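You operate a simulated robot arm through the tools that you are given. There is no shell and no other tool. Be economical: measure what you need, move in short steps, check, and stop when the job is done.

Carry out the task below with a simulated robot arm. There is one attempt and no reset: what you move stays moved.

TASK
Guard the medium pack, strap it in green and tension it to 200 N.
Fine: orange guard first; shut the strap cam before you pull and open it after.
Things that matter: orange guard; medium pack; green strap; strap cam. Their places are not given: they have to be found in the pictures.

Only the result counts: the job must be done as asked and must still hold three seconds after the hand-in. Knocking over, shifting, dropping, spilling or breaking anything else fails it.

THE ROBOT
A 7-joint arm with a two-finger parallel gripper, fixed in place. Base frame: the origin is at the foot of the arm, x ahead of it, y to its left, z up; the work surface is at about z = 826. Readings come in mm, degrees, newtons and seconds.
With the tool pointing down near the work surface it reaches from about 240 to 680 mm from the base axis. Its first joint turns from -66.0 to 66.0 degrees. Payload 2.4 kg.
Tool frame: the origin (TCP) lies between the finger pads and is the grasp point; the fingertips stand 30 mm ahead of it; z points along the fingers, y is the line along which they close. Largest opening 94 mm; finger width 28, thickness 10; the body of the gripper, 50 by 96 mm, starts 55 mm behind the TCP.
Orientation is that of the tool frame in the base frame, as a unit quaternion [w, x, y, z]. With the fingers straight down and closing along the base's y, the tool's x points along the base's -x, its y along +y and its z along -z.

THE INTERFACE
- The arm moves only by the tool arm_command. Its argument "increments" is text: rows parted by semicolons, each of 7 numbers parted by spaces: the finger opening in cm, from 0 to 9.4, then the shift along the tool's x, y, z in cm, then the turn, a rotation vector about the tool's x, y, z in degrees. In form: grip dx dy dz ax ay az; .... A call has 1 to 10 rows; each row is the pose to reach, as a shift and turn from the pose commanded when the call began, along the tool's axes at that moment. Rows are played at 5 a second. More than 50 mm and 8.6 degrees between two rows, or a gripper value outside its range, and nothing of the call is played. Where a pose cannot be reached the arm comes as near as it can. A force on the tool above 40 N (or 10 N above the force at the start of the call, whichever is more), or a blocked arm, ends the call early, and 0.2 s more pass. Each finger travels about 153 mm/s and halts on what it meets, pressing with about 33 N; the grip force reading is that of the motor and also rises with nothing between the fingers. The clock runs only during rows and for 0.2 s after the last one: add rows that repeat a pose to give the fingers time. It gives the time, the measured TCP pose, the force on the tool (base axes), the opening and the grip force at its end, in the units of the frame above (readings bear some noise).
- Cameras (640 x 400 px; columns grow to the right, rows downward): "scene" is fixed at [51.1, 482, 1452.1]; the picture's right is [-0.62, -0.78, 0.00], its down [-0.39, 0.31, -0.87] and it looks along [0.68, -0.54, -0.50] (base axes); focal length 315 px, centre (320, 200). "wrist" rides on the gripper at [-37, 0, -58] in the tool frame; the picture's right is [0.00, -1.00, 0.00], its down [0.97, 0.00, -0.24] and it looks along [0.24, 0.00, 0.97] (tool axes); focal length 218 px, centre (320, 200).
- get_image(camera): a new picture of that camera. No time passes.
- pixel_to_xyz(camera, pixels): for up to 12 pixels [column, row] of the newest picture of that camera ("zoom" is the newest enlarged one), the place [x, y, z] in the base frame of the surface seen there, good to about 2 mm. No time passes.
- close_up(camera, box): a new picture of the part [left, top, right, bottom] of that camera's present view, enlarged. No time passes.
- close_job(): hands the job in; it is judged then, once.

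Keep the steps short. Do not move on a guess: measure, check each grasp and each placing, and mend mistakes. In all there are 80 turns and 54 pictures (those below and enlarged ones count). Leave the gripper open and the arm clear of the work at the hand-in unless told otherwise, and finish with a single line.

The tools are called after "Call:" by a JSON object that holds its "op" and its "data". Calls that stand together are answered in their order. arm_command: Moves the arm, as the interface text tells. Its arguments: {"type":"object","properties":{"increments":{"type":"string"}},"required":["increments"]} The other tools are called the same way: get_image (camera) takes a picture; pixel_to_xyz (camera, pixels) gives the place of the surface under pixels of a picture; close_up (camera, box) takes an enlarged picture of a part of a camera's view; close_job () hands the job in.

At the start:

```text
t: 0.0
eef_pos: [418.0, -82.9, 1216.0]
tcp_rot: [0.0, 0.0, 1.0, 0.0]
ft_force: [0.2, -0.2, -0.3]
opening: 93.9
gripper_force: 0.1
```

scene: 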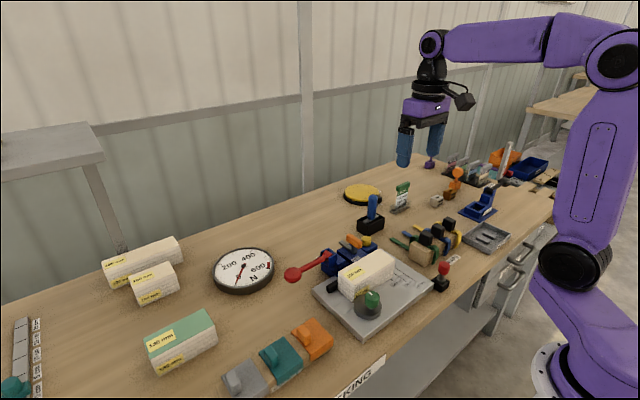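
wrist: 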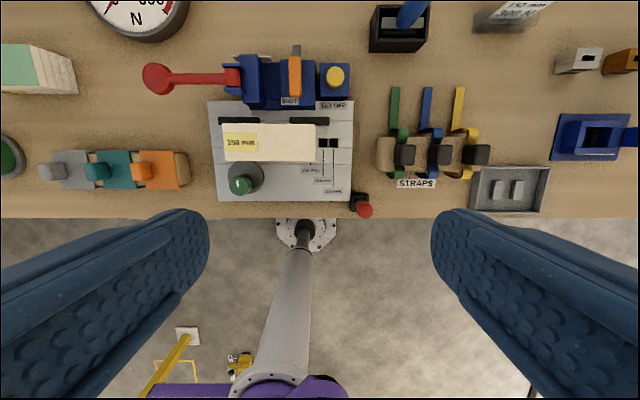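

I see a strapping fixture with a pack on it, guards in grey, teal and orange, straps, and a gauge. I'll take enlarged views of the fixture area first.

Call:
{"op": "close_up", "data": {"camera": "scene", "box": [270, 200, 470, 350]}}

Call:
{"op": "close_up", "data": {"camera": "wrist", "box": [130, 30, 380, 220]}}

Call:
{"op": "close_up", "data": {"camera": "scene", "box": [90, 220, 340, 400]}}

Call:
{"op": "close_up", "data": {"camera": "wrist", "box": [350, 0, 640, 220]}}

```text
2.67 times, centred on (370, 275) of scene
```

zoom: 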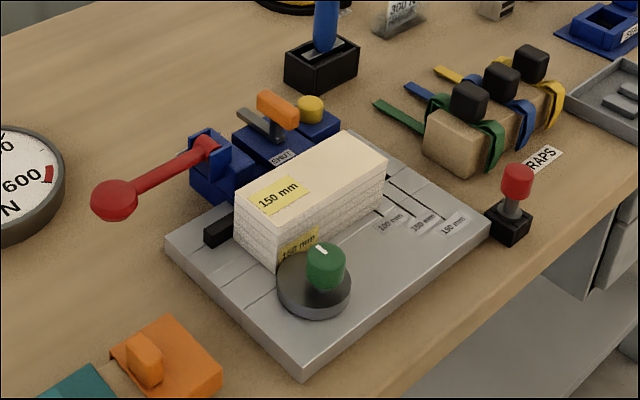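

```text
2.11 times, centred on (255, 125) of wrist
```

zoom: 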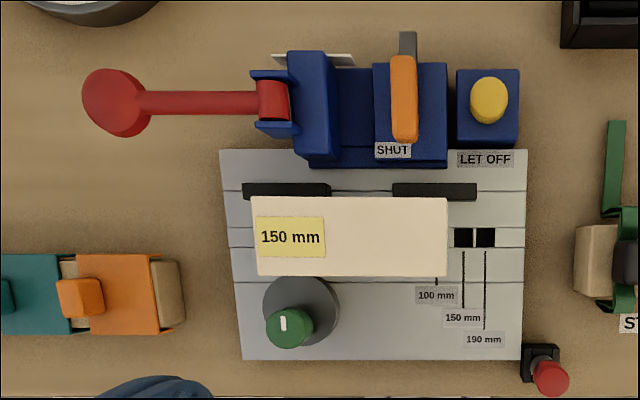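

```text
2.22 times, centred on (215, 310) of scene
```

zoom: 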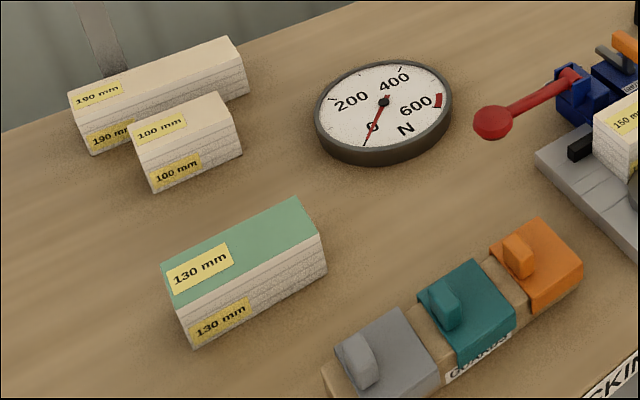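

```text
1.82 times, centred on (495, 110) of wrist
```

zoom: 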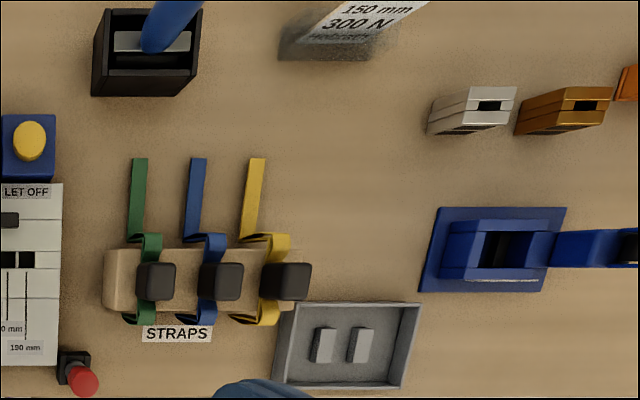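

The 150 mm pack is already on the plate. I'll look at the sign, the fixture, the right-hand side and the left edge in more detail.

Call:
{"op": "close_up", "data": {"camera": "scene", "box": [340, 140, 560, 280]}}

Call:
{"op": "close_up", "data": {"camera": "scene", "box": [0, 300, 160, 400]}}

Call:
{"op": "close_up", "data": {"camera": "scene", "box": [380, 170, 430, 220]}}

Call:
{"op": "close_up", "data": {"camera": "scene", "box": [310, 225, 430, 335]}}

```text
2.86 times, centred on (450, 210) of scene
```

zoom: 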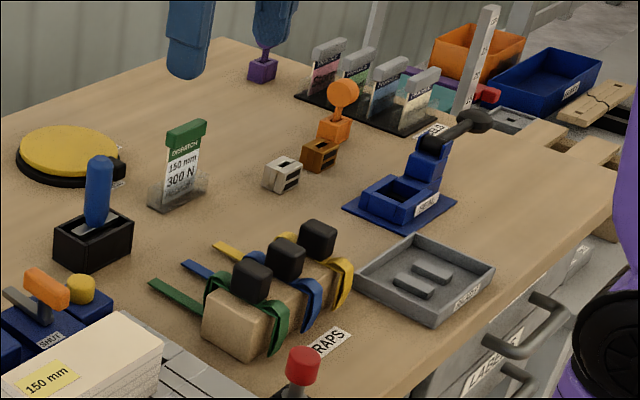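

```text
4.00 times, centred on (80, 350) of scene
```

zoom: 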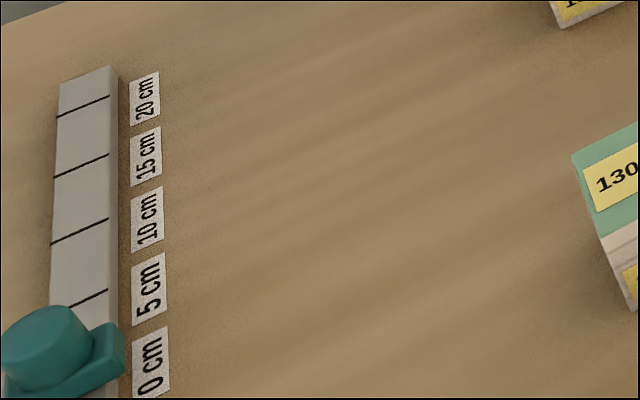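

```text
8.00 times, centred on (405, 195) of scene
```

zoom: 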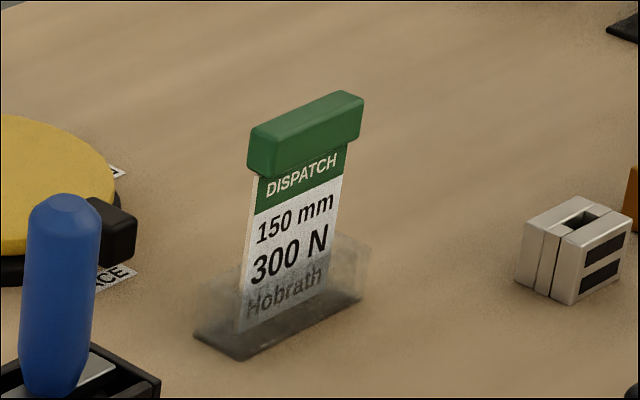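

```text
3.64 times, centred on (370, 280) of scene
```

zoom: 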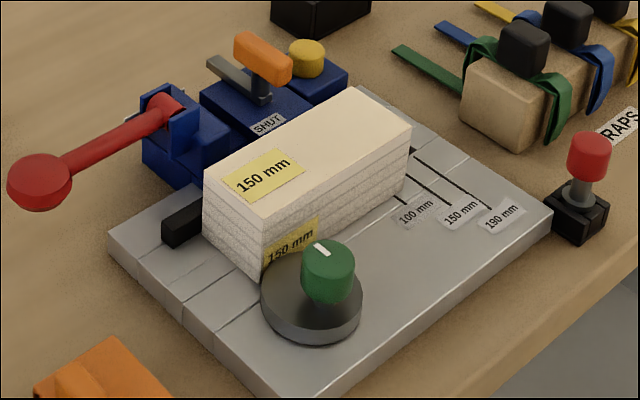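

Measuring points: the fixture in the current zoom, then guards and straps in the wrist picture.

Call:
{"op": "pixel_to_xyz", "data": {"camera": "zoom", "pixels": [[204, 195], [275, 220], [409, 125], [350, 92], [265, 50], [285, 75], [215, 65], [40, 180], [180, 105], [305, 50], [325, 250], [588, 145]]}}

Call:
{"op": "pixel_to_xyz", "data": {"camera": "wrist", "pixels": [[143, 171], [158, 165], [172, 170], [186, 170], [135, 152], [175, 186], [405, 155], [398, 135], [394, 92], [398, 170], [384, 155], [292, 75]]}}

Call:
{"op": "pixel_to_xyz", "data": {"camera": "wrist", "pixels": [[229, 140], [310, 128], [310, 157], [325, 142], [333, 142], [295, 50], [295, 60], [295, 85], [158, 78], [200, 78], [335, 78], [348, 190]]}}

Call:
{"op": "close_up", "data": {"camera": "wrist", "box": [215, 40, 365, 130]}}

Call:
{"op": "close_up", "data": {"camera": "scene", "box": [220, 310, 340, 400]}}

Call:
{"op": "close_up", "data": {"camera": "scene", "box": [380, 205, 470, 275]}}

```text
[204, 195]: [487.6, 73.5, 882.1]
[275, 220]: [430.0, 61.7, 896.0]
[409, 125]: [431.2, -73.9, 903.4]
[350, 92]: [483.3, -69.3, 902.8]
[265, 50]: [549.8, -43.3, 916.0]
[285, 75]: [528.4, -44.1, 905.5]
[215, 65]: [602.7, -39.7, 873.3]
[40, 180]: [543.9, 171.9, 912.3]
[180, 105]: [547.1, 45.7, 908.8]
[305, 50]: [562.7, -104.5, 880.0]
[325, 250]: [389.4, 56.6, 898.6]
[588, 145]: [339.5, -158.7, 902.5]
```

```text
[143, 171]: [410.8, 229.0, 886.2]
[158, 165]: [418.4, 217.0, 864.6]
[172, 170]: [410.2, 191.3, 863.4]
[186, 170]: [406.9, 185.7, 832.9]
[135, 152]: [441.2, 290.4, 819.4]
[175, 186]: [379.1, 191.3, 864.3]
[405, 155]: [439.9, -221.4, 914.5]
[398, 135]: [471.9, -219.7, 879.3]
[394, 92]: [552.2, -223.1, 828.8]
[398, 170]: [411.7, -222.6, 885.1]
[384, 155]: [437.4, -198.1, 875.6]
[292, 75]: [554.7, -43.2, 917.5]
```

```text
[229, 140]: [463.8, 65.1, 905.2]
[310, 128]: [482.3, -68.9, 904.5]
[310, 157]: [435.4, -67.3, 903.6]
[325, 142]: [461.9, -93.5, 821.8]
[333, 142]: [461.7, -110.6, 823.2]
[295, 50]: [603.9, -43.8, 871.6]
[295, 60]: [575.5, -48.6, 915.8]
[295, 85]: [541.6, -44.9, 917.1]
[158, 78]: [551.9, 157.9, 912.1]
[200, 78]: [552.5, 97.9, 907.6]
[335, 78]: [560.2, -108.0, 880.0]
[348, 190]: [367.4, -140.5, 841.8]
```

```text
4.27 times, centred on (290, 85) of wrist
```

zoom: 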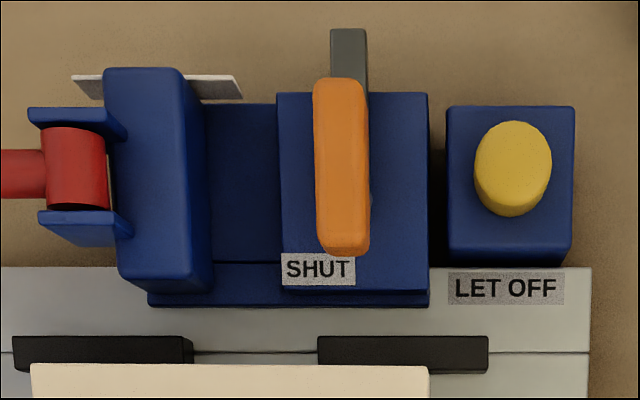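

```text
4.44 times, centred on (280, 355) of scene
```

zoom: 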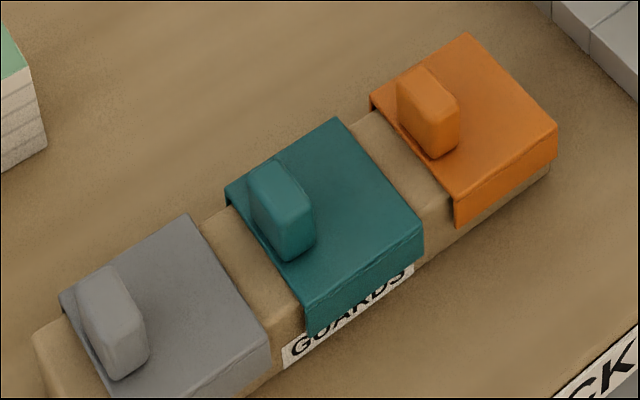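

```text
5.71 times, centred on (425, 240) of scene
```

zoom: 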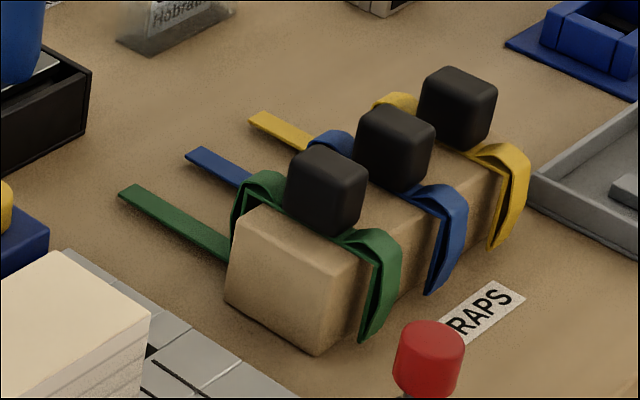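

The layout so far: pack 150 is centred near y≈0 with its top at z≈904, and the tensioner sits behind it. I'm not sure how the cam lever, the green knob and the red pin work, so I'll move the wrist camera closer to the fixture.

Call:
{"op": "arm_command", "data": {"increments": "9.4 -2.64 0.9 3.3 0 0 0; 9.4 -5.28 1.8 6.6 0 0 0; 9.4 -7.9 2.7 9.9 0 0 0; 9.4 -10.5 3.6 13.2 0 0 0; 9.4 -13.2 4.3 16.6 0 0 0; 9.4 -13.2 4.3 16.6 0 0 0"}}

Call:
{"op": "get_image", "data": {"camera": "wrist"}}

Call:
{"op": "close_up", "data": {"camera": "wrist", "box": [220, 60, 420, 190]}}

```text
t: 1.4
eef_pos: [551.3, -41.2, 1048.7]
tcp_rot: [0.0, 0.0, 1.0, 0.001]
ft_force: [0.2, 0.0, -0.3]
opening: 93.9
gripper_force: 0.1
```

```text
40 pictures are left
```

wrist: 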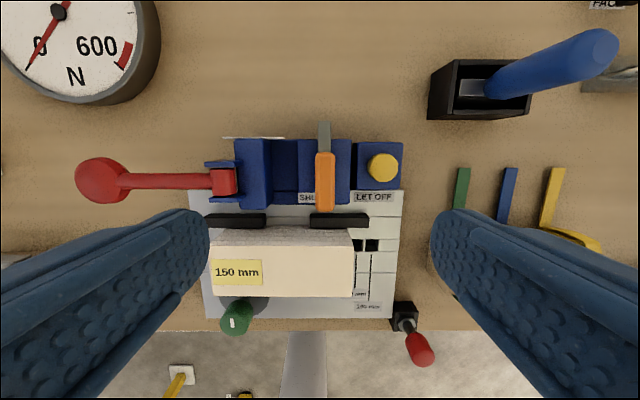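

```text
3.08 times, centred on (320, 125) of wrist
```

zoom: 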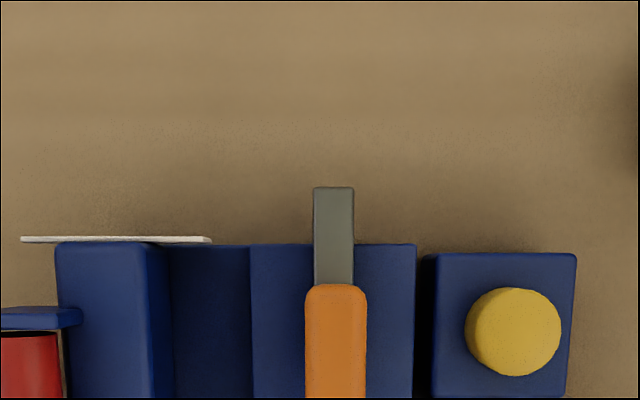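

I'll probe the depth of the cam lever and the strap channel.

Call:
{"op": "pixel_to_xyz", "data": {"camera": "zoom", "pixels": [[333, 195], [333, 270], [335, 295], [335, 390], [270, 320], [385, 320], [220, 320], [110, 320], [310, 340], [362, 340], [515, 335], [210, 240]]}}

Call:
{"op": "pixel_to_xyz", "data": {"camera": "wrist", "pixels": [[325, 205], [340, 195], [305, 185], [285, 190], [285, 210], [235, 220], [340, 220], [290, 222], [290, 232], [290, 290], [372, 245], [357, 245]]}}

Call:
{"op": "close_up", "data": {"camera": "scene", "box": [315, 220, 395, 275]}}

Call:
{"op": "pixel_to_xyz", "data": {"camera": "zoom", "pixels": [[180, 140], [190, 100], [215, 170], [290, 150], [150, 100], [380, 130], [140, 230], [240, 330], [240, 80], [330, 80], [300, 90], [380, 200]]}}

```text
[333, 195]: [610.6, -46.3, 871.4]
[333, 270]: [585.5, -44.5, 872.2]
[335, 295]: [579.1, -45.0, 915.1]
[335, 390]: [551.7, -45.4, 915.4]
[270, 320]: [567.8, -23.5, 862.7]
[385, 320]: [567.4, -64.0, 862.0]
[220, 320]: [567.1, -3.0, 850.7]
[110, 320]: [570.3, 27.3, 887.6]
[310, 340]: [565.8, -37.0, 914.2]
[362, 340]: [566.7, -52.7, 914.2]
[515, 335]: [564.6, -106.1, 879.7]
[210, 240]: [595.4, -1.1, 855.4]
```

```text
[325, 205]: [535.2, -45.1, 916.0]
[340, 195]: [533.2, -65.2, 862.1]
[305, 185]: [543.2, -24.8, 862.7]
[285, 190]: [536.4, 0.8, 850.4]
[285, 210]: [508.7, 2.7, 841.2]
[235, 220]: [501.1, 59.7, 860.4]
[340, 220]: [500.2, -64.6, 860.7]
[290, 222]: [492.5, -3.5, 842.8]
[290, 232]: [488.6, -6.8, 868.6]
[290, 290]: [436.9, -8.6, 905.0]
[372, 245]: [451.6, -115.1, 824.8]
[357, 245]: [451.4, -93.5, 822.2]
```

```text
7.27 times, centred on (355, 248) of scene
```

zoom: 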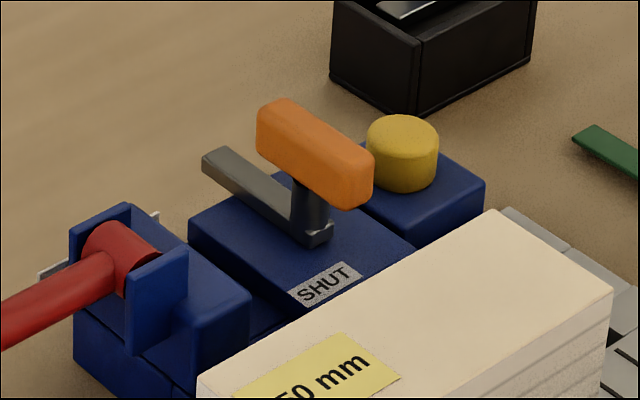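

```text
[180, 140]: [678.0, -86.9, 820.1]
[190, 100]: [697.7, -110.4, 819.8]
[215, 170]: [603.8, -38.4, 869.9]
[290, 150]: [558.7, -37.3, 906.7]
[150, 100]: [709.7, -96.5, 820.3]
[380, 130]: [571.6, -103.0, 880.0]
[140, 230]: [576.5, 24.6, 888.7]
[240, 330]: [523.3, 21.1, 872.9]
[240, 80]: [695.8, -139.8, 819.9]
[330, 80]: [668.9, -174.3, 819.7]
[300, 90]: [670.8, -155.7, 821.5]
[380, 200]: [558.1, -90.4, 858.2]
```

The cam is a T-handle on a vertical post, with a grey pointer now aimed at +x, away from the strap channel at y≈0. The guard comes first, so I'll move above the orange guard for a close measurement.

Call:
{"op": "arm_command", "data": {"increments": "9.4 2.2 3.7 0.6 0 0 0; 9.4 4.4 7.4 1.2 0 0 0; 9.4 6.6 11.1 1.8 0 0 0; 9.4 8.8 14.8 2.4 0 0 0; 9.4 11 18.5 3 0 0 0; 9.4 13.2 22.2 3.6 0 0 0; 9.4 15.1 25.6 3.9 0 0 0; 9.4 15.1 25.6 3.9 0 0 0"}}

Call:
{"op": "get_image", "data": {"camera": "wrist"}}

```text
t: 3.2
eef_pos: [400.1, 216.6, 1009.9]
tcp_rot: [0.0, 0.001, 1.0, 0.0]
ft_force: [-0.2, -0.5, -0.1]
opening: 93.9
gripper_force: 0.0
```

```text
37 pictures are left
```

wrist: 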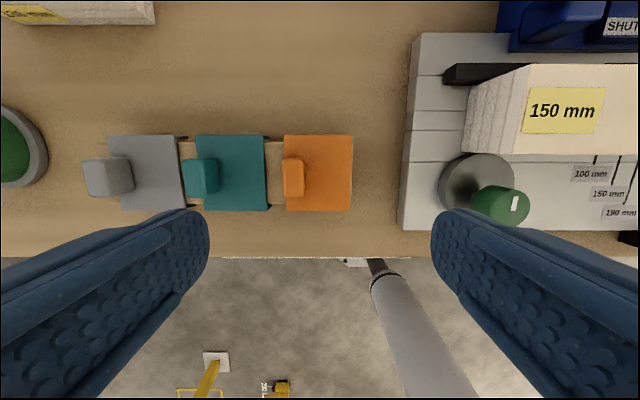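

Measuring the guard's outline, its tab, and the knob and pack near it.

Call:
{"op": "pixel_to_xyz", "data": {"camera": "wrist", "pixels": [[288, 139], [349, 139], [349, 206], [288, 206], [285, 178], [302, 178], [293, 160], [293, 195], [293, 178], [325, 175], [530, 70], [530, 150]]}}

Call:
{"op": "pixel_to_xyz", "data": {"camera": "wrist", "pixels": [[277, 170], [277, 145], [277, 195], [480, 160], [480, 208], [445, 185], [513, 175], [500, 205], [515, 205], [420, 100], [470, 120], [467, 75]]}}

Call:
{"op": "close_up", "data": {"camera": "wrist", "box": [400, 50, 640, 240]}}

```text
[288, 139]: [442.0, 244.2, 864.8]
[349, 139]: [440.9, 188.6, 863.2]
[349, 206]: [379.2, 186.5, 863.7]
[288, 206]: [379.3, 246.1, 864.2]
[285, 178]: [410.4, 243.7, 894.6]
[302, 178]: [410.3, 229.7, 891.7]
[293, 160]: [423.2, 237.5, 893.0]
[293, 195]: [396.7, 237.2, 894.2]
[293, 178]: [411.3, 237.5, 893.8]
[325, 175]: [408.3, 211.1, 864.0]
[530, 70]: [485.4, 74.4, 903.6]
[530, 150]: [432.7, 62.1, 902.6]
```

```text
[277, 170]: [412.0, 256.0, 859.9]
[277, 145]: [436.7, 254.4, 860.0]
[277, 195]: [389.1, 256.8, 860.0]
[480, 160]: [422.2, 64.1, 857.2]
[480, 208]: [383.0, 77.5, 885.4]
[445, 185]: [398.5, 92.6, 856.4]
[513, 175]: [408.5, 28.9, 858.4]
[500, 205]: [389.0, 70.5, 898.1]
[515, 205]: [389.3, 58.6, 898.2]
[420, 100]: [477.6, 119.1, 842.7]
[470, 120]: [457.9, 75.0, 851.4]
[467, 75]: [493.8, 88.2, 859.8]
```

```text
2.11 times, centred on (520, 145) of wrist
```

zoom: 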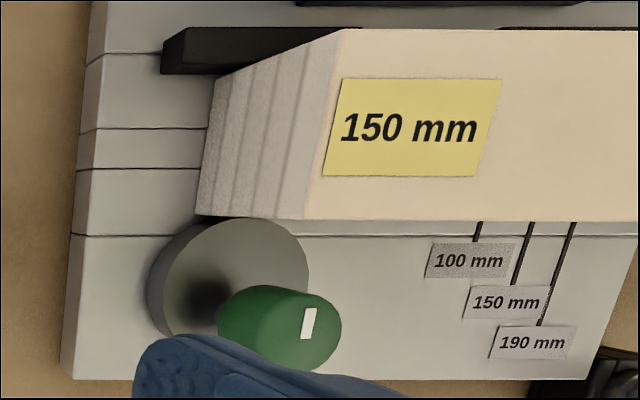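

The orange guard has its centre at (410.5, 216.5) and top at z 864. Its tab centre is (410.5, 237.3), running from z 864 to 894 and 14 mm thick in y. I'll come down over the tab with a 40 mm opening.

Call:
{"op": "arm_command", "data": {"increments": "4 -1.05 2.07 3.5 0 0 0; 4 -1.05 2.07 7.5 0 0 0; 4 -1.05 2.07 9.5 0 0 0; 4 -1.05 2.07 11.1 0 0 0; 4 -1.05 2.07 11.1 0 0 0; 4 -1.05 2.07 11.1 0 0 0"}}

Call:
{"op": "close_up", "data": {"camera": "scene", "box": [220, 280, 380, 380]}}

```text
t: 4.6
eef_pos: [408.9, 236.2, 899.4]
tcp_rot: [0.0, 0.0, 1.0, 0.0]
ft_force: [0.9, 0.3, 0.4]
opening: 40.1
gripper_force: 0.0
```

```text
4.00 times, centred on (300, 330) of scene
```

zoom: 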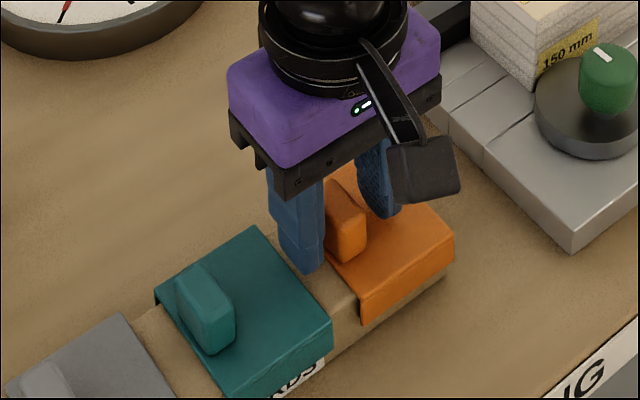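

The fingers straddle the tab. I'll close them and lift 50 mm.

Call:
{"op": "arm_command", "data": {"increments": "4 -0.15 0.1 0 0 0 0; 0.8 -0.15 0.1 0 0 0 0; 0.8 -0.15 0.1 0 0 0 0; 0.8 -0.15 0.1 -2.5 0 0 0; 0.8 -0.15 0.1 -6 0 0 0; 0.8 -0.15 0.1 -9 0 0 0; 0.8 -0.15 0.1 -9 0 0 0"}}

Call:
{"op": "get_image", "data": {"camera": "wrist"}}

Call:
{"op": "close_up", "data": {"camera": "scene", "box": [220, 250, 380, 350]}}

```text
t: 6.2
eef_pos: [409.1, 238.0, 990.7]
tcp_rot: [0.001, 0.0, 1.0, 0.0]
ft_force: [-0.8, 0.0, -1.2]
opening: 16.7
gripper_force: 33.0
```

```text
34 pictures are left
```

wrist: 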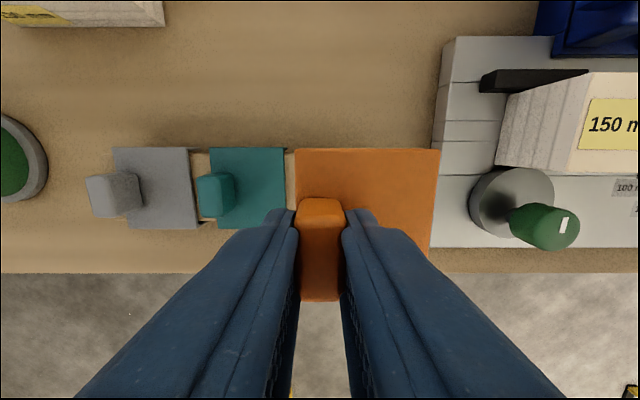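

```text
4.00 times, centred on (300, 300) of scene
```

zoom: 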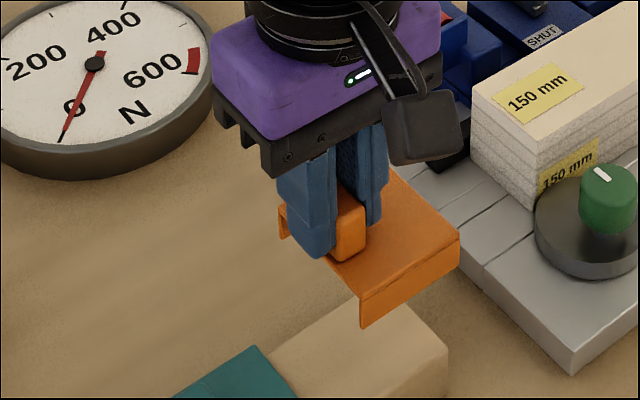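

The guard is held. I'll measure its corners in the hand, and measure the pack's edges precisely.

Call:
{"op": "pixel_to_xyz", "data": {"camera": "wrist", "pixels": [[298, 151], [436, 151], [428, 245], [320, 202], [425, 180], [436, 160], [365, 151], [320, 296]]}}

Call:
{"op": "pixel_to_xyz", "data": {"camera": "zoom", "pixels": [[360, 325], [360, 300], [458, 240], [455, 265], [281, 210], [281, 230], [470, 85], [480, 80], [540, 127]]}}

```text
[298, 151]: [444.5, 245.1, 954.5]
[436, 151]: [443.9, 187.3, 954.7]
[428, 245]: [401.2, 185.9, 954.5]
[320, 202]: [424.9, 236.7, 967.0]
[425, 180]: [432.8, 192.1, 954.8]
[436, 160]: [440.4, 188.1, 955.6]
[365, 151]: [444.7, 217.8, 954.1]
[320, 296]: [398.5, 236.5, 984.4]
```

```text
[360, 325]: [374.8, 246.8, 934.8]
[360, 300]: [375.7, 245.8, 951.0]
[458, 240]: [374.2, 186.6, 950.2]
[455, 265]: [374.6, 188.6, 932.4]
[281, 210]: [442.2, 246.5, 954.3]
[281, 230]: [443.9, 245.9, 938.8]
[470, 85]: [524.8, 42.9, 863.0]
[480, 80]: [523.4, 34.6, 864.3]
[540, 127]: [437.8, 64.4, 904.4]
```

Guard top is TCP−36, its underside TCP−40, and its centre is 21 mm to −y of the TCP. The target is guard centre (459.5, 6), which means TCP (459.5, 27). I'll carry it over at z≈1000.

Call:
{"op": "arm_command", "data": {"increments": "0.8 -1 -4.2 -0.9 0 0 0; 0.8 -2 -8.4 -0.9 0 0 0; 0.8 -3 -12.6 -0.9 0 0 0; 0.8 -4 -16.8 -0.9 0 0 0; 0.8 -5.04 -21.1 -0.9 0 0 0; 0.8 -5.04 -21.1 -0.9 0 0 0; 0.8 -5.04 -21.1 -0.9 0 0 0"}}

Call:
{"op": "get_image", "data": {"camera": "wrist"}}

Call:
{"op": "close_up", "data": {"camera": "scene", "box": [300, 200, 440, 320]}}

```text
t: 7.8
eef_pos: [461.2, 28.2, 998.7]
tcp_rot: [0.0, 0.001, 1.0, 0.0]
ft_force: [-0.7, 0.4, -0.8]
opening: 16.7
gripper_force: 33.1
```

```text
32 pictures are left
```

wrist: 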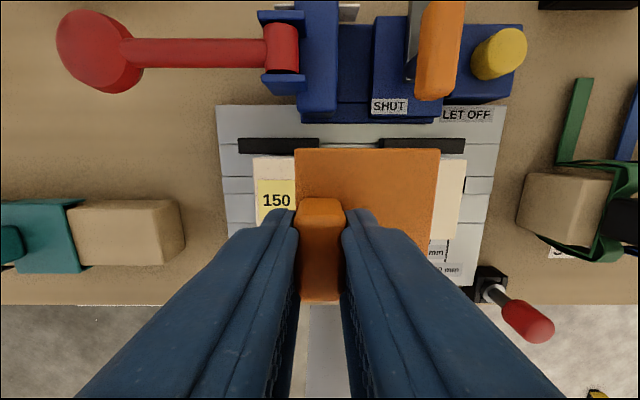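

```text
3.33 times, centred on (370, 260) of scene
```

zoom: 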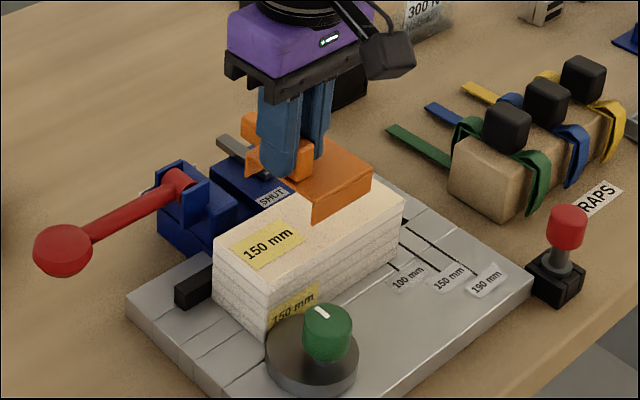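

Checking x alignment: pack edges against guard edges.

Call:
{"op": "pixel_to_xyz", "data": {"camera": "wrist", "pixels": [[275, 160], [275, 163], [450, 163], [450, 160], [310, 151], [420, 151], [448, 238]]}}

Call:
{"op": "pixel_to_xyz", "data": {"camera": "zoom", "pixels": [[312, 205], [370, 178], [312, 218], [370, 190], [263, 275], [215, 268], [402, 208], [375, 215], [290, 262]]}}

```text
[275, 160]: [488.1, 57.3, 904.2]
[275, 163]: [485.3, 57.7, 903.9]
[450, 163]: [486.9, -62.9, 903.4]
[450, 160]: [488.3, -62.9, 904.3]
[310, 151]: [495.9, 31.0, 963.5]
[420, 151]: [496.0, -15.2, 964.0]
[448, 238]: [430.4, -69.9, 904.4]
```

```text
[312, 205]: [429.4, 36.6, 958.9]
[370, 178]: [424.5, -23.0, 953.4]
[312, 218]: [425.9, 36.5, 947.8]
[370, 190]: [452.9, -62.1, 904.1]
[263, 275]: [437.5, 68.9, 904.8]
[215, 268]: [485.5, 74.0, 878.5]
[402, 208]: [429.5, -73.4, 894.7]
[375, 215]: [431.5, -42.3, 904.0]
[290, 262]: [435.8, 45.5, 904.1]
```

The guard spans x 426.5–496 (centre 461) and the pack spans 430.5–488.5 (centre 459.5). I'll shift 1.5 mm towards −x and lower in steps, stopping 4 mm above seating.

Call:
{"op": "arm_command", "data": {"increments": "0.8 0.15 -0.05 0 0 0 0; 0.8 0.15 -0.05 1.5 0 0 0; 0.8 0.15 -0.05 3 0 0 0; 0.8 0.15 -0.05 4 0 0 0; 0.8 0.15 -0.05 4.9 0 0 0; 0.8 0.15 -0.05 4.9 0 0 0"}}

```text
t: 9.2
eef_pos: [459.3, 27.4, 948.5]
tcp_rot: [0.0, 0.0, 1.0, 0.0]
ft_force: [0.2, 0.4, -0.3]
opening: 16.8
gripper_force: 32.6
```

No contact so far. I'll go down the last few mm and watch the force.

Call:
{"op": "arm_command", "data": {"increments": "0.8 0 0 0.2 0 0 0; 0.8 0 0 0.35 0 0 0; 0.8 0 0 0.45 0 0 0; 0.8 0 0 0.45 0 0 0"}}

Call:
{"op": "close_up", "data": {"camera": "scene", "box": [300, 200, 440, 320]}}

```text
t: 10.2
eef_pos: [459.5, 27.7, 944.6]
tcp_rot: [0.0, 0.0, 1.0, 0.0]
ft_force: [0.0, -0.3, 0.1]
opening: 16.5
gripper_force: 32.7
```

```text
3.33 times, centred on (370, 260) of scene
```

zoom: 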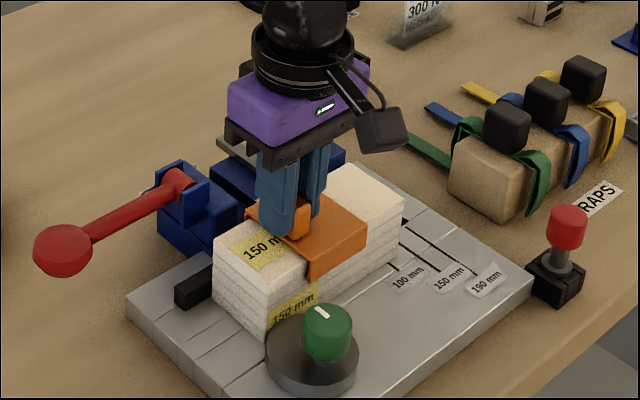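

Force is still about zero, so it is at or just short of seating. I'll creep down another 2 mm.

Call:
{"op": "arm_command", "data": {"increments": "0.8 0 0 0.1 0 0 0; 0.8 0 0 0.2 0 0 0; 0.8 0 0 0.2 0 0 0"}}

```text
t: 11.0
eef_pos: [458.5, 26.9, 941.9]
tcp_rot: [0.001, 0.0, 1.0, -0.001]
ft_force: [-0.4, 0.1, 7.1]
opening: 16.8
gripper_force: 33.7
```

Force reads 7 N up, so the guard is seated. I'll open the fingers and lift clear.

Call:
{"op": "arm_command", "data": {"increments": "0.8 0 0 -0.1 0 0 0; 4 0 0 -0.1 0 0 0; 4 0 0 -0.1 0 0 0; 4 0 0 -4 0 0 0; 4 0 0 -8.5 0 0 0; 4 0 0 -8.5 0 0 0"}}

Call:
{"op": "get_image", "data": {"camera": "wrist"}}

Call:
{"op": "close_up", "data": {"camera": "scene", "box": [300, 200, 440, 320]}}

```text
t: 12.4
eef_pos: [459.0, 26.7, 1028.5]
tcp_rot: [0.0, 0.0, 1.0, 0.0]
ft_force: [0.3, -0.4, 1.1]
opening: 40.1
gripper_force: 0.1
```

```text
29 pictures are left
```

wrist: 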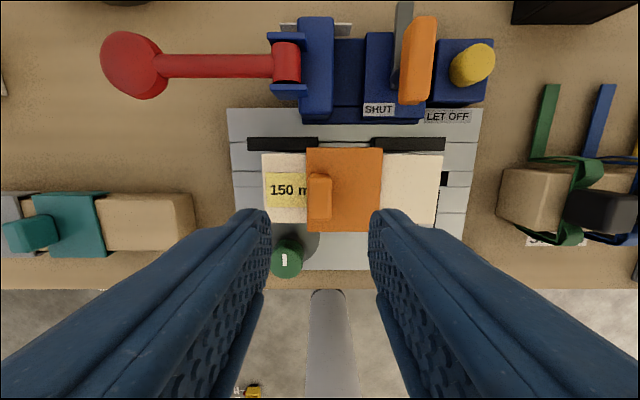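

```text
3.33 times, centred on (370, 260) of scene
```

zoom: 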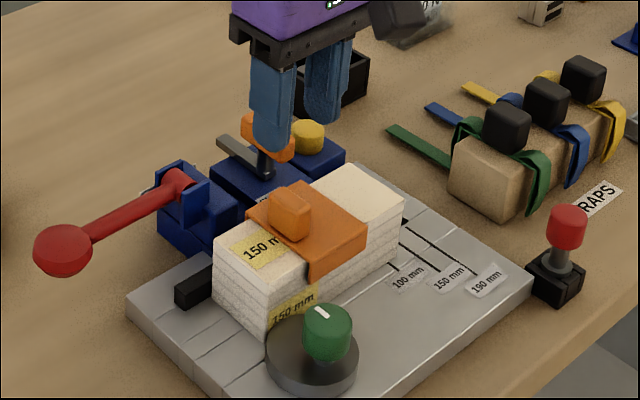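

The guard sits square on the pack. Next I'll move over the green strap to measure it.

Call:
{"op": "arm_command", "data": {"increments": "6 0.6 -4.5 -0.5 0 0 0; 6 1.2 -9 -1 0 0 0; 6 1.8 -13.5 -1 0 0 0; 6 2.4 -18 -1 0 0 0; 6 2.9 -22 -1 0 0 0; 6 2.9 -24.8 -1 0 0 0; 6 2.9 -24.8 -1 0 0 0"}}

Call:
{"op": "get_image", "data": {"camera": "wrist"}}

```text
t: 14.0
eef_pos: [430.5, -223.0, 1037.8]
tcp_rot: [0.0, 0.0, 1.0, -0.001]
ft_force: [0.2, 0.0, -0.4]
opening: 59.9
gripper_force: 0.1
```

```text
27 pictures are left
```

wrist: 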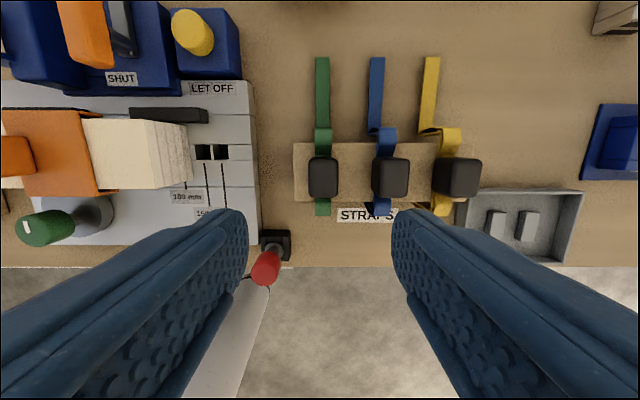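

Call:
{"op": "pixel_to_xyz", "data": {"camera": "wrist", "pixels": [[311, 177], [336, 177], [323, 160], [323, 195], [323, 177], [323, 150], [323, 133], [323, 210], [314, 145], [331, 145], [322, 60], [322, 125]]}}

Call:
{"op": "pixel_to_xyz", "data": {"camera": "wrist", "pixels": [[374, 177], [392, 177], [300, 150], [300, 195], [350, 170], [316, 100], [329, 100], [323, 203], [160, 150], [130, 170]]}}

Call:
{"op": "close_up", "data": {"camera": "wrist", "box": [270, 100, 420, 230]}}

```text
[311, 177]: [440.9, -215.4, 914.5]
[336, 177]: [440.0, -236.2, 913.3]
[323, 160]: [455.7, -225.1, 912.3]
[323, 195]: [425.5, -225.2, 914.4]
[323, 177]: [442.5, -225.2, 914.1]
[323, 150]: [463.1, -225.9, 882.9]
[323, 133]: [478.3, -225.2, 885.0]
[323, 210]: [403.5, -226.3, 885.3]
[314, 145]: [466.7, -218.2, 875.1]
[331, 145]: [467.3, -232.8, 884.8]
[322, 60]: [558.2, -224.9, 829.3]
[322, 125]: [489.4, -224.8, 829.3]
```

```text
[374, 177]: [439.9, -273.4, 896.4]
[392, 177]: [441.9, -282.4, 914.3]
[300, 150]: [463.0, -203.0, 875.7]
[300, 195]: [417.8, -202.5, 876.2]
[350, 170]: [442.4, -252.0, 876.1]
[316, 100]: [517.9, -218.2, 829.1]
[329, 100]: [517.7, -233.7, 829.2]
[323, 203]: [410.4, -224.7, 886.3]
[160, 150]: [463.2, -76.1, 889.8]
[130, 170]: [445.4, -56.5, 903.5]
```

```text
3.08 times, centred on (345, 165) of wrist
```

zoom: 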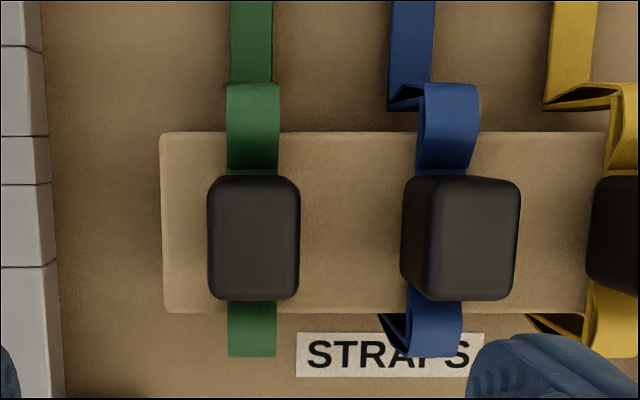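

The green strap handle is centred at (440.5, −225.3) with its top at z 914, 34 mm long in x and 23 mm wide in y. Gripping across y would hit the guard tab when placing, so I'll grip along x. First I'll turn the tool 90° above the handle.

Call:
{"op": "arm_command", "data": {"increments": "6 -0.5 -0.2 0 0 0 8.5; 6 -1 -0.2 0 0 0 17; 6 -1 -0.2 0 0 0 25.5; 6 -1 -0.2 0 0 0 34; 6 -1 -0.2 0 0 0 42.5; 6 -1 -0.2 0 0 0 51; 6 -1 -0.2 0 0 0 59.5; 6 -1 -0.2 0 0 0 68; 6 -1 -0.2 0 0 0 76.5; 6 -1 -0.2 0 0 0 85"}}

Call:
{"op": "arm_command", "data": {"increments": "6 0 0 0 0 0 5; 6 0 0 0 0 0 5; 6 0 0 0 0 0 5"}}

Call:
{"op": "get_image", "data": {"camera": "wrist"}}

```text
t: 16.2
eef_pos: [441.5, -223.4, 1036.5]
tcp_rot: [0.0, 0.677, 0.736, 0.0]
ft_force: [0.8, 0.6, 0.7]
opening: 60.3
gripper_force: 0.0
```

```text
t: 17.0
eef_pos: [440.7, -223.2, 1036.7]
tcp_rot: [0.0, 0.707, 0.707, 0.001]
ft_force: [-0.7, 0.0, 0.6]
opening: 60.1
gripper_force: 0.1
```

```text
25 pictures are left
```

wrist: 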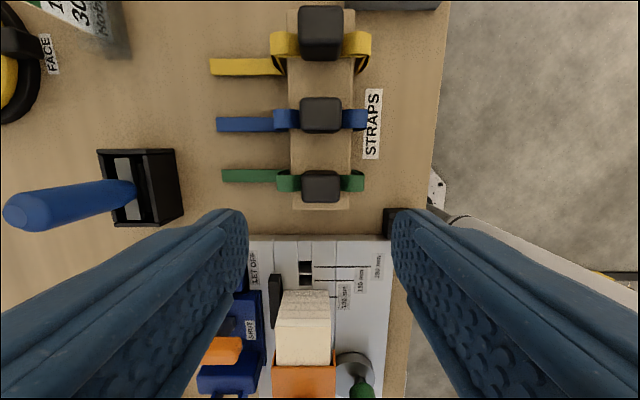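

The tool now closes along x (tool x = +y, tool y = +x). I'll descend to z 921 over the handle.

Call:
{"op": "arm_command", "data": {"increments": "5.4 -0.2 0 4 0 0 0; 5.4 -0.2 0 8 0 0 0; 5.4 -0.2 0 10.5 0 0 0; 5.4 -0.2 0 11.5 0 0 0; 5.4 -0.2 0 11.5 0 0 0"}}

Call:
{"op": "close_up", "data": {"camera": "scene", "box": [370, 180, 490, 270]}}

```text
t: 18.2
eef_pos: [439.6, -225.4, 921.7]
tcp_rot: [0.0, 0.707, 0.707, 0.0]
ft_force: [0.0, -0.4, 0.4]
opening: 54.1
gripper_force: 0.0
```

```text
4.44 times, centred on (430, 225) of scene
```

zoom: 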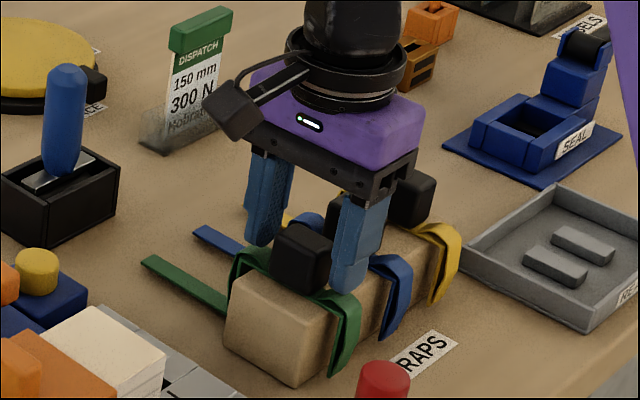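

The fingers straddle the green handle. I'll close and lift to about z 1055.

Call:
{"op": "arm_command", "data": {"increments": "2.4 0 0 0 0 0 0; 2.4 0 0 0 0 0 0; 2.4 0 0 -1 0 0 0; 2.4 0 0 -4 0 0 0; 2.4 0 0 -8 0 0 0; 2.4 0 0 -12 0 0 0; 2.4 0 0 -13.5 0 0 0; 2.4 0 0 -13.5 0 0 0"}}

Call:
{"op": "close_up", "data": {"camera": "scene", "box": [370, 140, 490, 260]}}

```text
t: 20.0
eef_pos: [440.8, -226.7, 1058.2]
tcp_rot: [0.0, 0.707, 0.707, 0.0]
ft_force: [-0.4, -0.1, -0.2]
opening: 32.9
gripper_force: 32.5
```

```text
3.33 times, centred on (430, 200) of scene
```

zoom: 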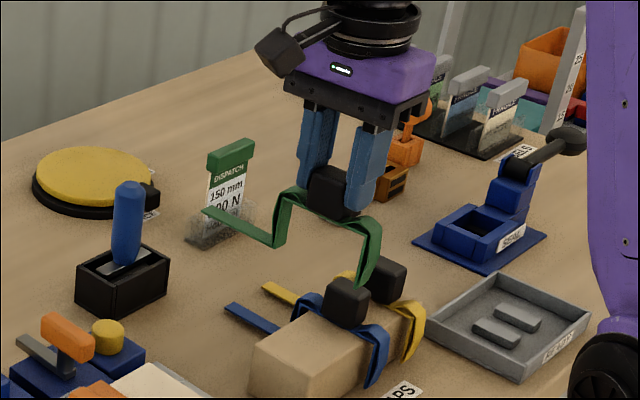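

The green strap is held cleanly. I'll carry it over the pack to (459.5, 0) at the same height.

Call:
{"op": "arm_command", "data": {"increments": "2.4 4.5 0.4 0 0 0 0; 2.4 9 0.8 0 0 0 0; 2.4 13.5 1.2 0 0 0 0; 2.4 18 1.6 0 0 0 0; 2.4 22.6 1.87 0 0 0 0; 2.4 22.6 1.87 0 0 0 0; 2.4 22.6 1.87 0 0 0 0"}}

Call:
{"op": "close_up", "data": {"camera": "scene", "box": [290, 160, 450, 320]}}

Call:
{"op": "get_image", "data": {"camera": "wrist"}}

```text
t: 21.6
eef_pos: [460.1, -0.5, 1058.8]
tcp_rot: [0.001, 0.707, 0.707, 0.0]
ft_force: [0.0, -1.0, 0.1]
opening: 33.1
gripper_force: 32.8
```

```text
2.50 times, centred on (370, 240) of scene
```

zoom: 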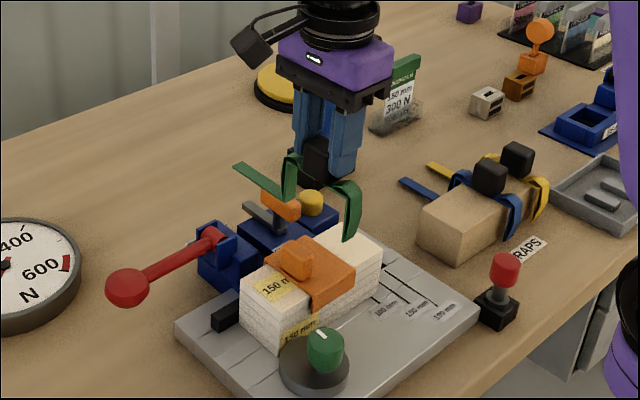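

```text
21 pictures are left
```

wrist: 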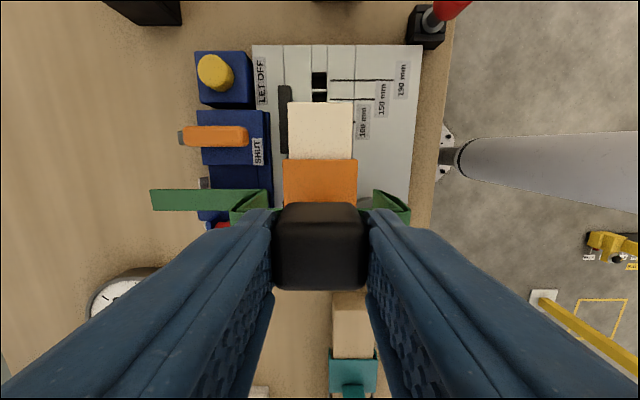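

Measuring the strap legs and tail in the hand, and the channel edges.

Call:
{"op": "pixel_to_xyz", "data": {"camera": "wrist", "pixels": [[155, 192], [155, 208], [220, 191], [220, 208], [385, 195], [395, 197], [235, 155], [235, 164], [320, 203], [238, 195], [260, 186], [288, 150]]}}

Call:
{"op": "pixel_to_xyz", "data": {"camera": "zoom", "pixels": [[348, 236], [345, 190], [293, 165], [240, 168], [275, 188], [355, 290], [308, 310], [245, 255], [190, 250]]}}

```text
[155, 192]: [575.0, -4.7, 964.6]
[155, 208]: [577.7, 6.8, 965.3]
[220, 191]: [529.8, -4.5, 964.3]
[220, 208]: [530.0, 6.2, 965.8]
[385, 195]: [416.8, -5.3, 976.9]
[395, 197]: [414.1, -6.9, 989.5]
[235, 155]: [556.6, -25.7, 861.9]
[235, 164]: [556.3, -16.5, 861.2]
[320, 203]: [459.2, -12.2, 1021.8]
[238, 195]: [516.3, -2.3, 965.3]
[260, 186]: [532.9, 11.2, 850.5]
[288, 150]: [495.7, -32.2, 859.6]
```

```text
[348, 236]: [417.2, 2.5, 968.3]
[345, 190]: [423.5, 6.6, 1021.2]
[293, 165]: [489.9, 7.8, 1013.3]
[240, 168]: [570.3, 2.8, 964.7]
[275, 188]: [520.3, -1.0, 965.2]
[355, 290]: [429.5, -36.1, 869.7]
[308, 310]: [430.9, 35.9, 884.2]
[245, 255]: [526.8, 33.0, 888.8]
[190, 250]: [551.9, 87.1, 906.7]
```

The strap is centred at y≈0, and the legs clear the guard by about 10 mm. I'll lower to z≈956.

Call:
{"op": "arm_command", "data": {"increments": "2.4 0 0 3 0 0 0; 2.4 0 0 6 0 0 0; 2.4 0 0 8 0 0 0; 2.4 0 0 9.2 0 0 0; 2.4 0 0 10 0 0 0; 2.4 0 0 10.2 0 0 0; 2.4 0 0 10.2 0 0 0"}}

Call:
{"op": "close_up", "data": {"camera": "scene", "box": [300, 180, 440, 310]}}

```text
t: 23.2
eef_pos: [459.2, 1.4, 954.2]
tcp_rot: [0.0, 0.707, 0.707, 0.0]
ft_force: [-0.4, 0.1, -0.1]
opening: 32.9
gripper_force: 32.9
```

```text
3.08 times, centred on (370, 245) of scene
```

zoom: 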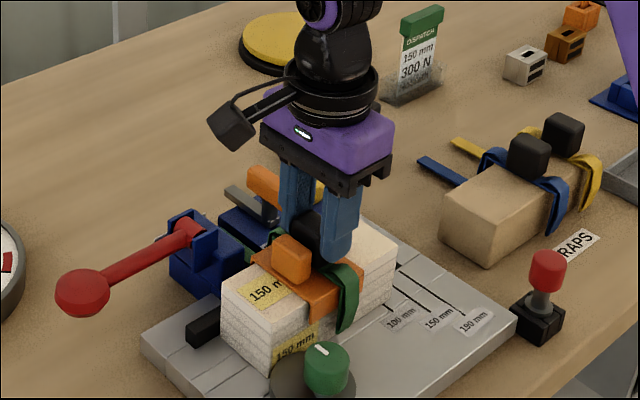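

The strap is right over the guard. I'll creep down until I feel contact.

Call:
{"op": "arm_command", "data": {"increments": "2.4 0 0 0.1 0 0 0; 2.4 0 0 0.2 0 0 0; 2.4 0 0 0.2 0 0 0; 2.4 0 0 0.2 0 0 0"}}

```text
t: 24.2
eef_pos: [458.9, -0.3, 954.1]
tcp_rot: [0.001, 0.707, 0.707, 0.001]
ft_force: [-1.7, 0.0, 14.9]
opening: 33.0
gripper_force: 33.6
```

Contact at 15 N, so the strap is seated on the guard. I'll release it and rise.

Call:
{"op": "arm_command", "data": {"increments": "2.4 0 0 0 0 0 0; 5.6 0 0 0 0 0 0; 5.6 0 0 0 0 0 0; 5.6 0 0 -3.5 0 0 0; 5.6 0 0 -8 0 0 0; 5.6 -2 0 -11 0 0 0; 5.6 -2 0 -11 0 0 0"}}

Call:
{"op": "get_image", "data": {"camera": "wrist"}}

Call:
{"op": "close_up", "data": {"camera": "scene", "box": [300, 200, 440, 320]}}

```text
t: 25.8
eef_pos: [458.8, -19.7, 1063.9]
tcp_rot: [0.0, 0.707, 0.707, 0.0]
ft_force: [0.0, -0.8, -0.3]
opening: 56.1
gripper_force: 0.0
```

```text
19 pictures are left
```

wrist: 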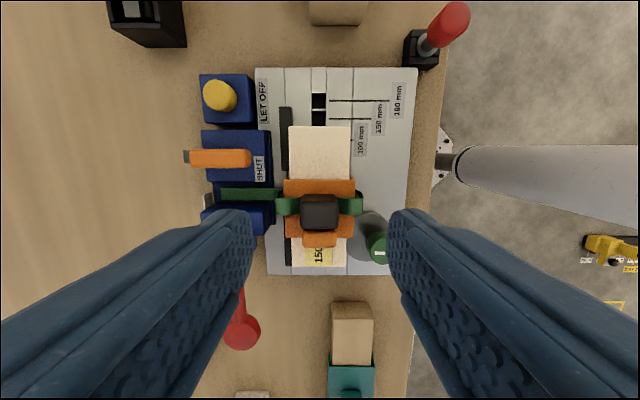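

```text
3.33 times, centred on (370, 260) of scene
```

zoom: 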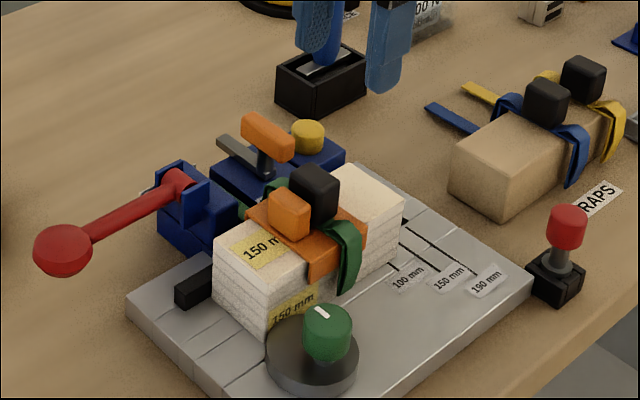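

The strap lies over the guard with its tail in the channel. Next is the cam, so I'll measure its post and handle.

Call:
{"op": "pixel_to_xyz", "data": {"camera": "zoom", "pixels": [[266, 155], [266, 165], [262, 175], [245, 120], [290, 145], [230, 145], [291, 157], [268, 132]]}}

Call:
{"op": "pixel_to_xyz", "data": {"camera": "wrist", "pixels": [[192, 158], [250, 158], [220, 151], [220, 166], [186, 157], [225, 194], [260, 194], [258, 168], [225, 208]]}}

Call:
{"op": "arm_command", "data": {"increments": "5 0 1.0 0 0 0 -8.5; 5 0 2 0 0 0 -17; 5 0 3 0 0 0 -25.5; 5 0 4 0 0 0 -34; 5 0 5 0 0 0 -42.5; 5 -0.5 6 0 0 0 -51; 5 -1 7 0 0 0 -59.5; 5 -1.5 8 0 0 0 -68; 5 -2 9 0 0 0 -76.5; 5 -2.5 9.5 0 0 0 -85"}}

```text
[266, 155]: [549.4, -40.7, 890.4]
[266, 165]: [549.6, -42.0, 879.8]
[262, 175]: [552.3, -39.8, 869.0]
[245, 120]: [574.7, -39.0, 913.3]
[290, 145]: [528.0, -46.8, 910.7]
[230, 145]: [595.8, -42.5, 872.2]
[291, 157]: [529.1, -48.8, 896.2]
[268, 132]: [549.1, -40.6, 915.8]
```

```text
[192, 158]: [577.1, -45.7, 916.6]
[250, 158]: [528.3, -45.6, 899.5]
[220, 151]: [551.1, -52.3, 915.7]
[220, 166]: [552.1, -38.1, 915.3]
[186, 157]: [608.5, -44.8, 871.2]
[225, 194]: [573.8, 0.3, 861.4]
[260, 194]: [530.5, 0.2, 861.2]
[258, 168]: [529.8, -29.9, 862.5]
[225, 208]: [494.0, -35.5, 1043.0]
```

```text
t: 28.0
eef_pos: [554.7, -46.3, 1063.4]
tcp_rot: [-0.001, 0.041, 0.999, 0.001]
ft_force: [-1.0, 0.4, 0.5]
opening: 50.0
gripper_force: 0.1
```

The pivot is at about (553, −45), under the handle's centre. I'll finish the turn back to 0° and lower onto the T-handle.

Call:
{"op": "arm_command", "data": {"increments": "5 0.12 0.12 3 0 0 -4.8; 5 0.12 0.12 8 0 0 -4.8; 5 0.12 0.12 12 0 0 -4.8; 5 0.12 0.12 14.5 0 0 -4.8; 5 0.12 0.12 15.4 0 0 -4.8; 5 0.12 0.12 15.4 0 0 -4.8"}}

Call:
{"op": "close_up", "data": {"camera": "scene", "box": [300, 190, 440, 300]}}

```text
t: 29.4
eef_pos: [553.4, -44.5, 908.8]
tcp_rot: [0.0, 0.002, 1.0, 0.0]
ft_force: [0.3, 0.5, -1.0]
opening: 49.8
gripper_force: 0.1
```

```text
3.64 times, centred on (370, 245) of scene
```

zoom: 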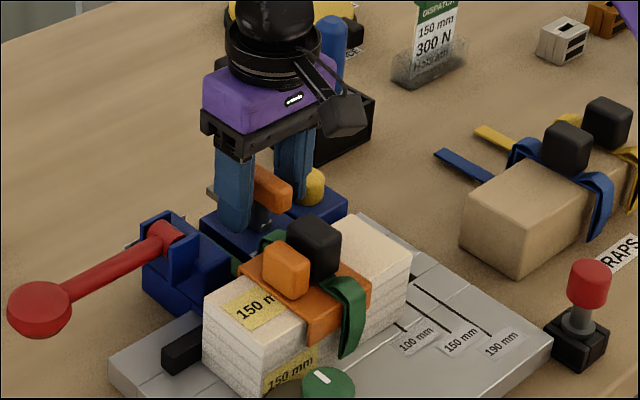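

The fingers straddle the handle. I'll close and turn counter-clockwise so the pointer swings from +x towards the strap at +y, watching the force.

Call:
{"op": "arm_command", "data": {"increments": "0.8 0 0 0 0 0 0; 0.8 0 0 0 0 0 0; 0.8 0 0 0 0 0 -8; 0.8 0 0 0 0 0 -16; 0.8 0 0 0 0 0 -24; 0.8 0 0 0 0 0 -24"}}

```text
t: 30.8
eef_pos: [553.3, -45.9, 910.0]
tcp_rot: [0.0, -0.206, 0.979, -0.001]
ft_force: [8.7, -16.5, -1.9]
opening: 22.4
gripper_force: 45.1
```

The opening grew to 22 mm, so the handle may be resisting this turn. I'll look.

Call:
{"op": "close_up", "data": {"camera": "scene", "box": [330, 210, 410, 280]}}

```text
5.71 times, centred on (370, 245) of scene
```

zoom: 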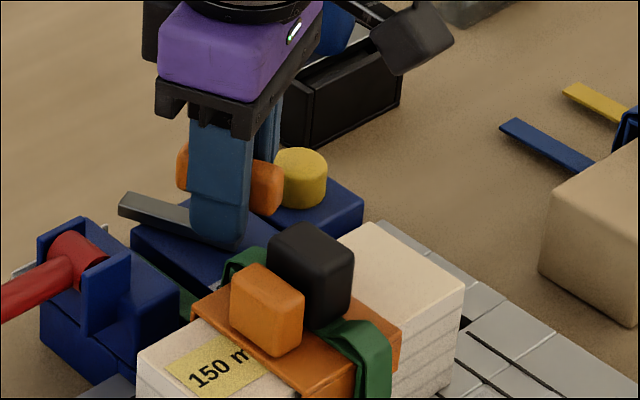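

Call:
{"op": "pixel_to_xyz", "data": {"camera": "zoom", "pixels": [[125, 205], [130, 200], [185, 212], [180, 165], [278, 190], [270, 172]]}}

```text
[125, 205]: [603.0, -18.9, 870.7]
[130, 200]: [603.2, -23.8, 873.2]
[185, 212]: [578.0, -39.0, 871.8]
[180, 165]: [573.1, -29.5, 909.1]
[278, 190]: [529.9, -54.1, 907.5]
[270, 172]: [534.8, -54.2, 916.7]
```

The pointer has moved to about 25° with the hand, so the cam turns this way. I'll carry on to about 90°.

Call:
{"op": "arm_command", "data": {"increments": "0.8 0 0 0 0 0 -8; 0.8 0 0 0 0 0 -16; 0.8 0 0 0 0 0 -24; 0.8 0 0 0 0 0 -32; 0.8 0 0 0 0 0 -40; 0.8 0 0 0 0 0 -48; 0.8 0 0 0 0 0 -56; 0.8 0 0 0 0 0 -64; 0.8 0 0 0 0 0 -67; 0.8 0 0 0 0 0 -67"}}

Call:
{"op": "close_up", "data": {"camera": "scene", "box": [330, 210, 410, 280]}}

```text
t: 33.0
eef_pos: [553.9, -47.4, 909.3]
tcp_rot: [-0.003, 0.71, -0.704, 0.002]
ft_force: [24.0, -24.7, -7.4]
opening: 22.5
gripper_force: 44.2
```

```text
5.71 times, centred on (370, 245) of scene
```

zoom: 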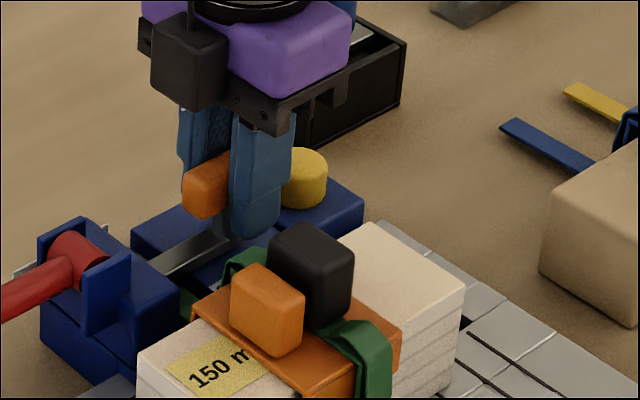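

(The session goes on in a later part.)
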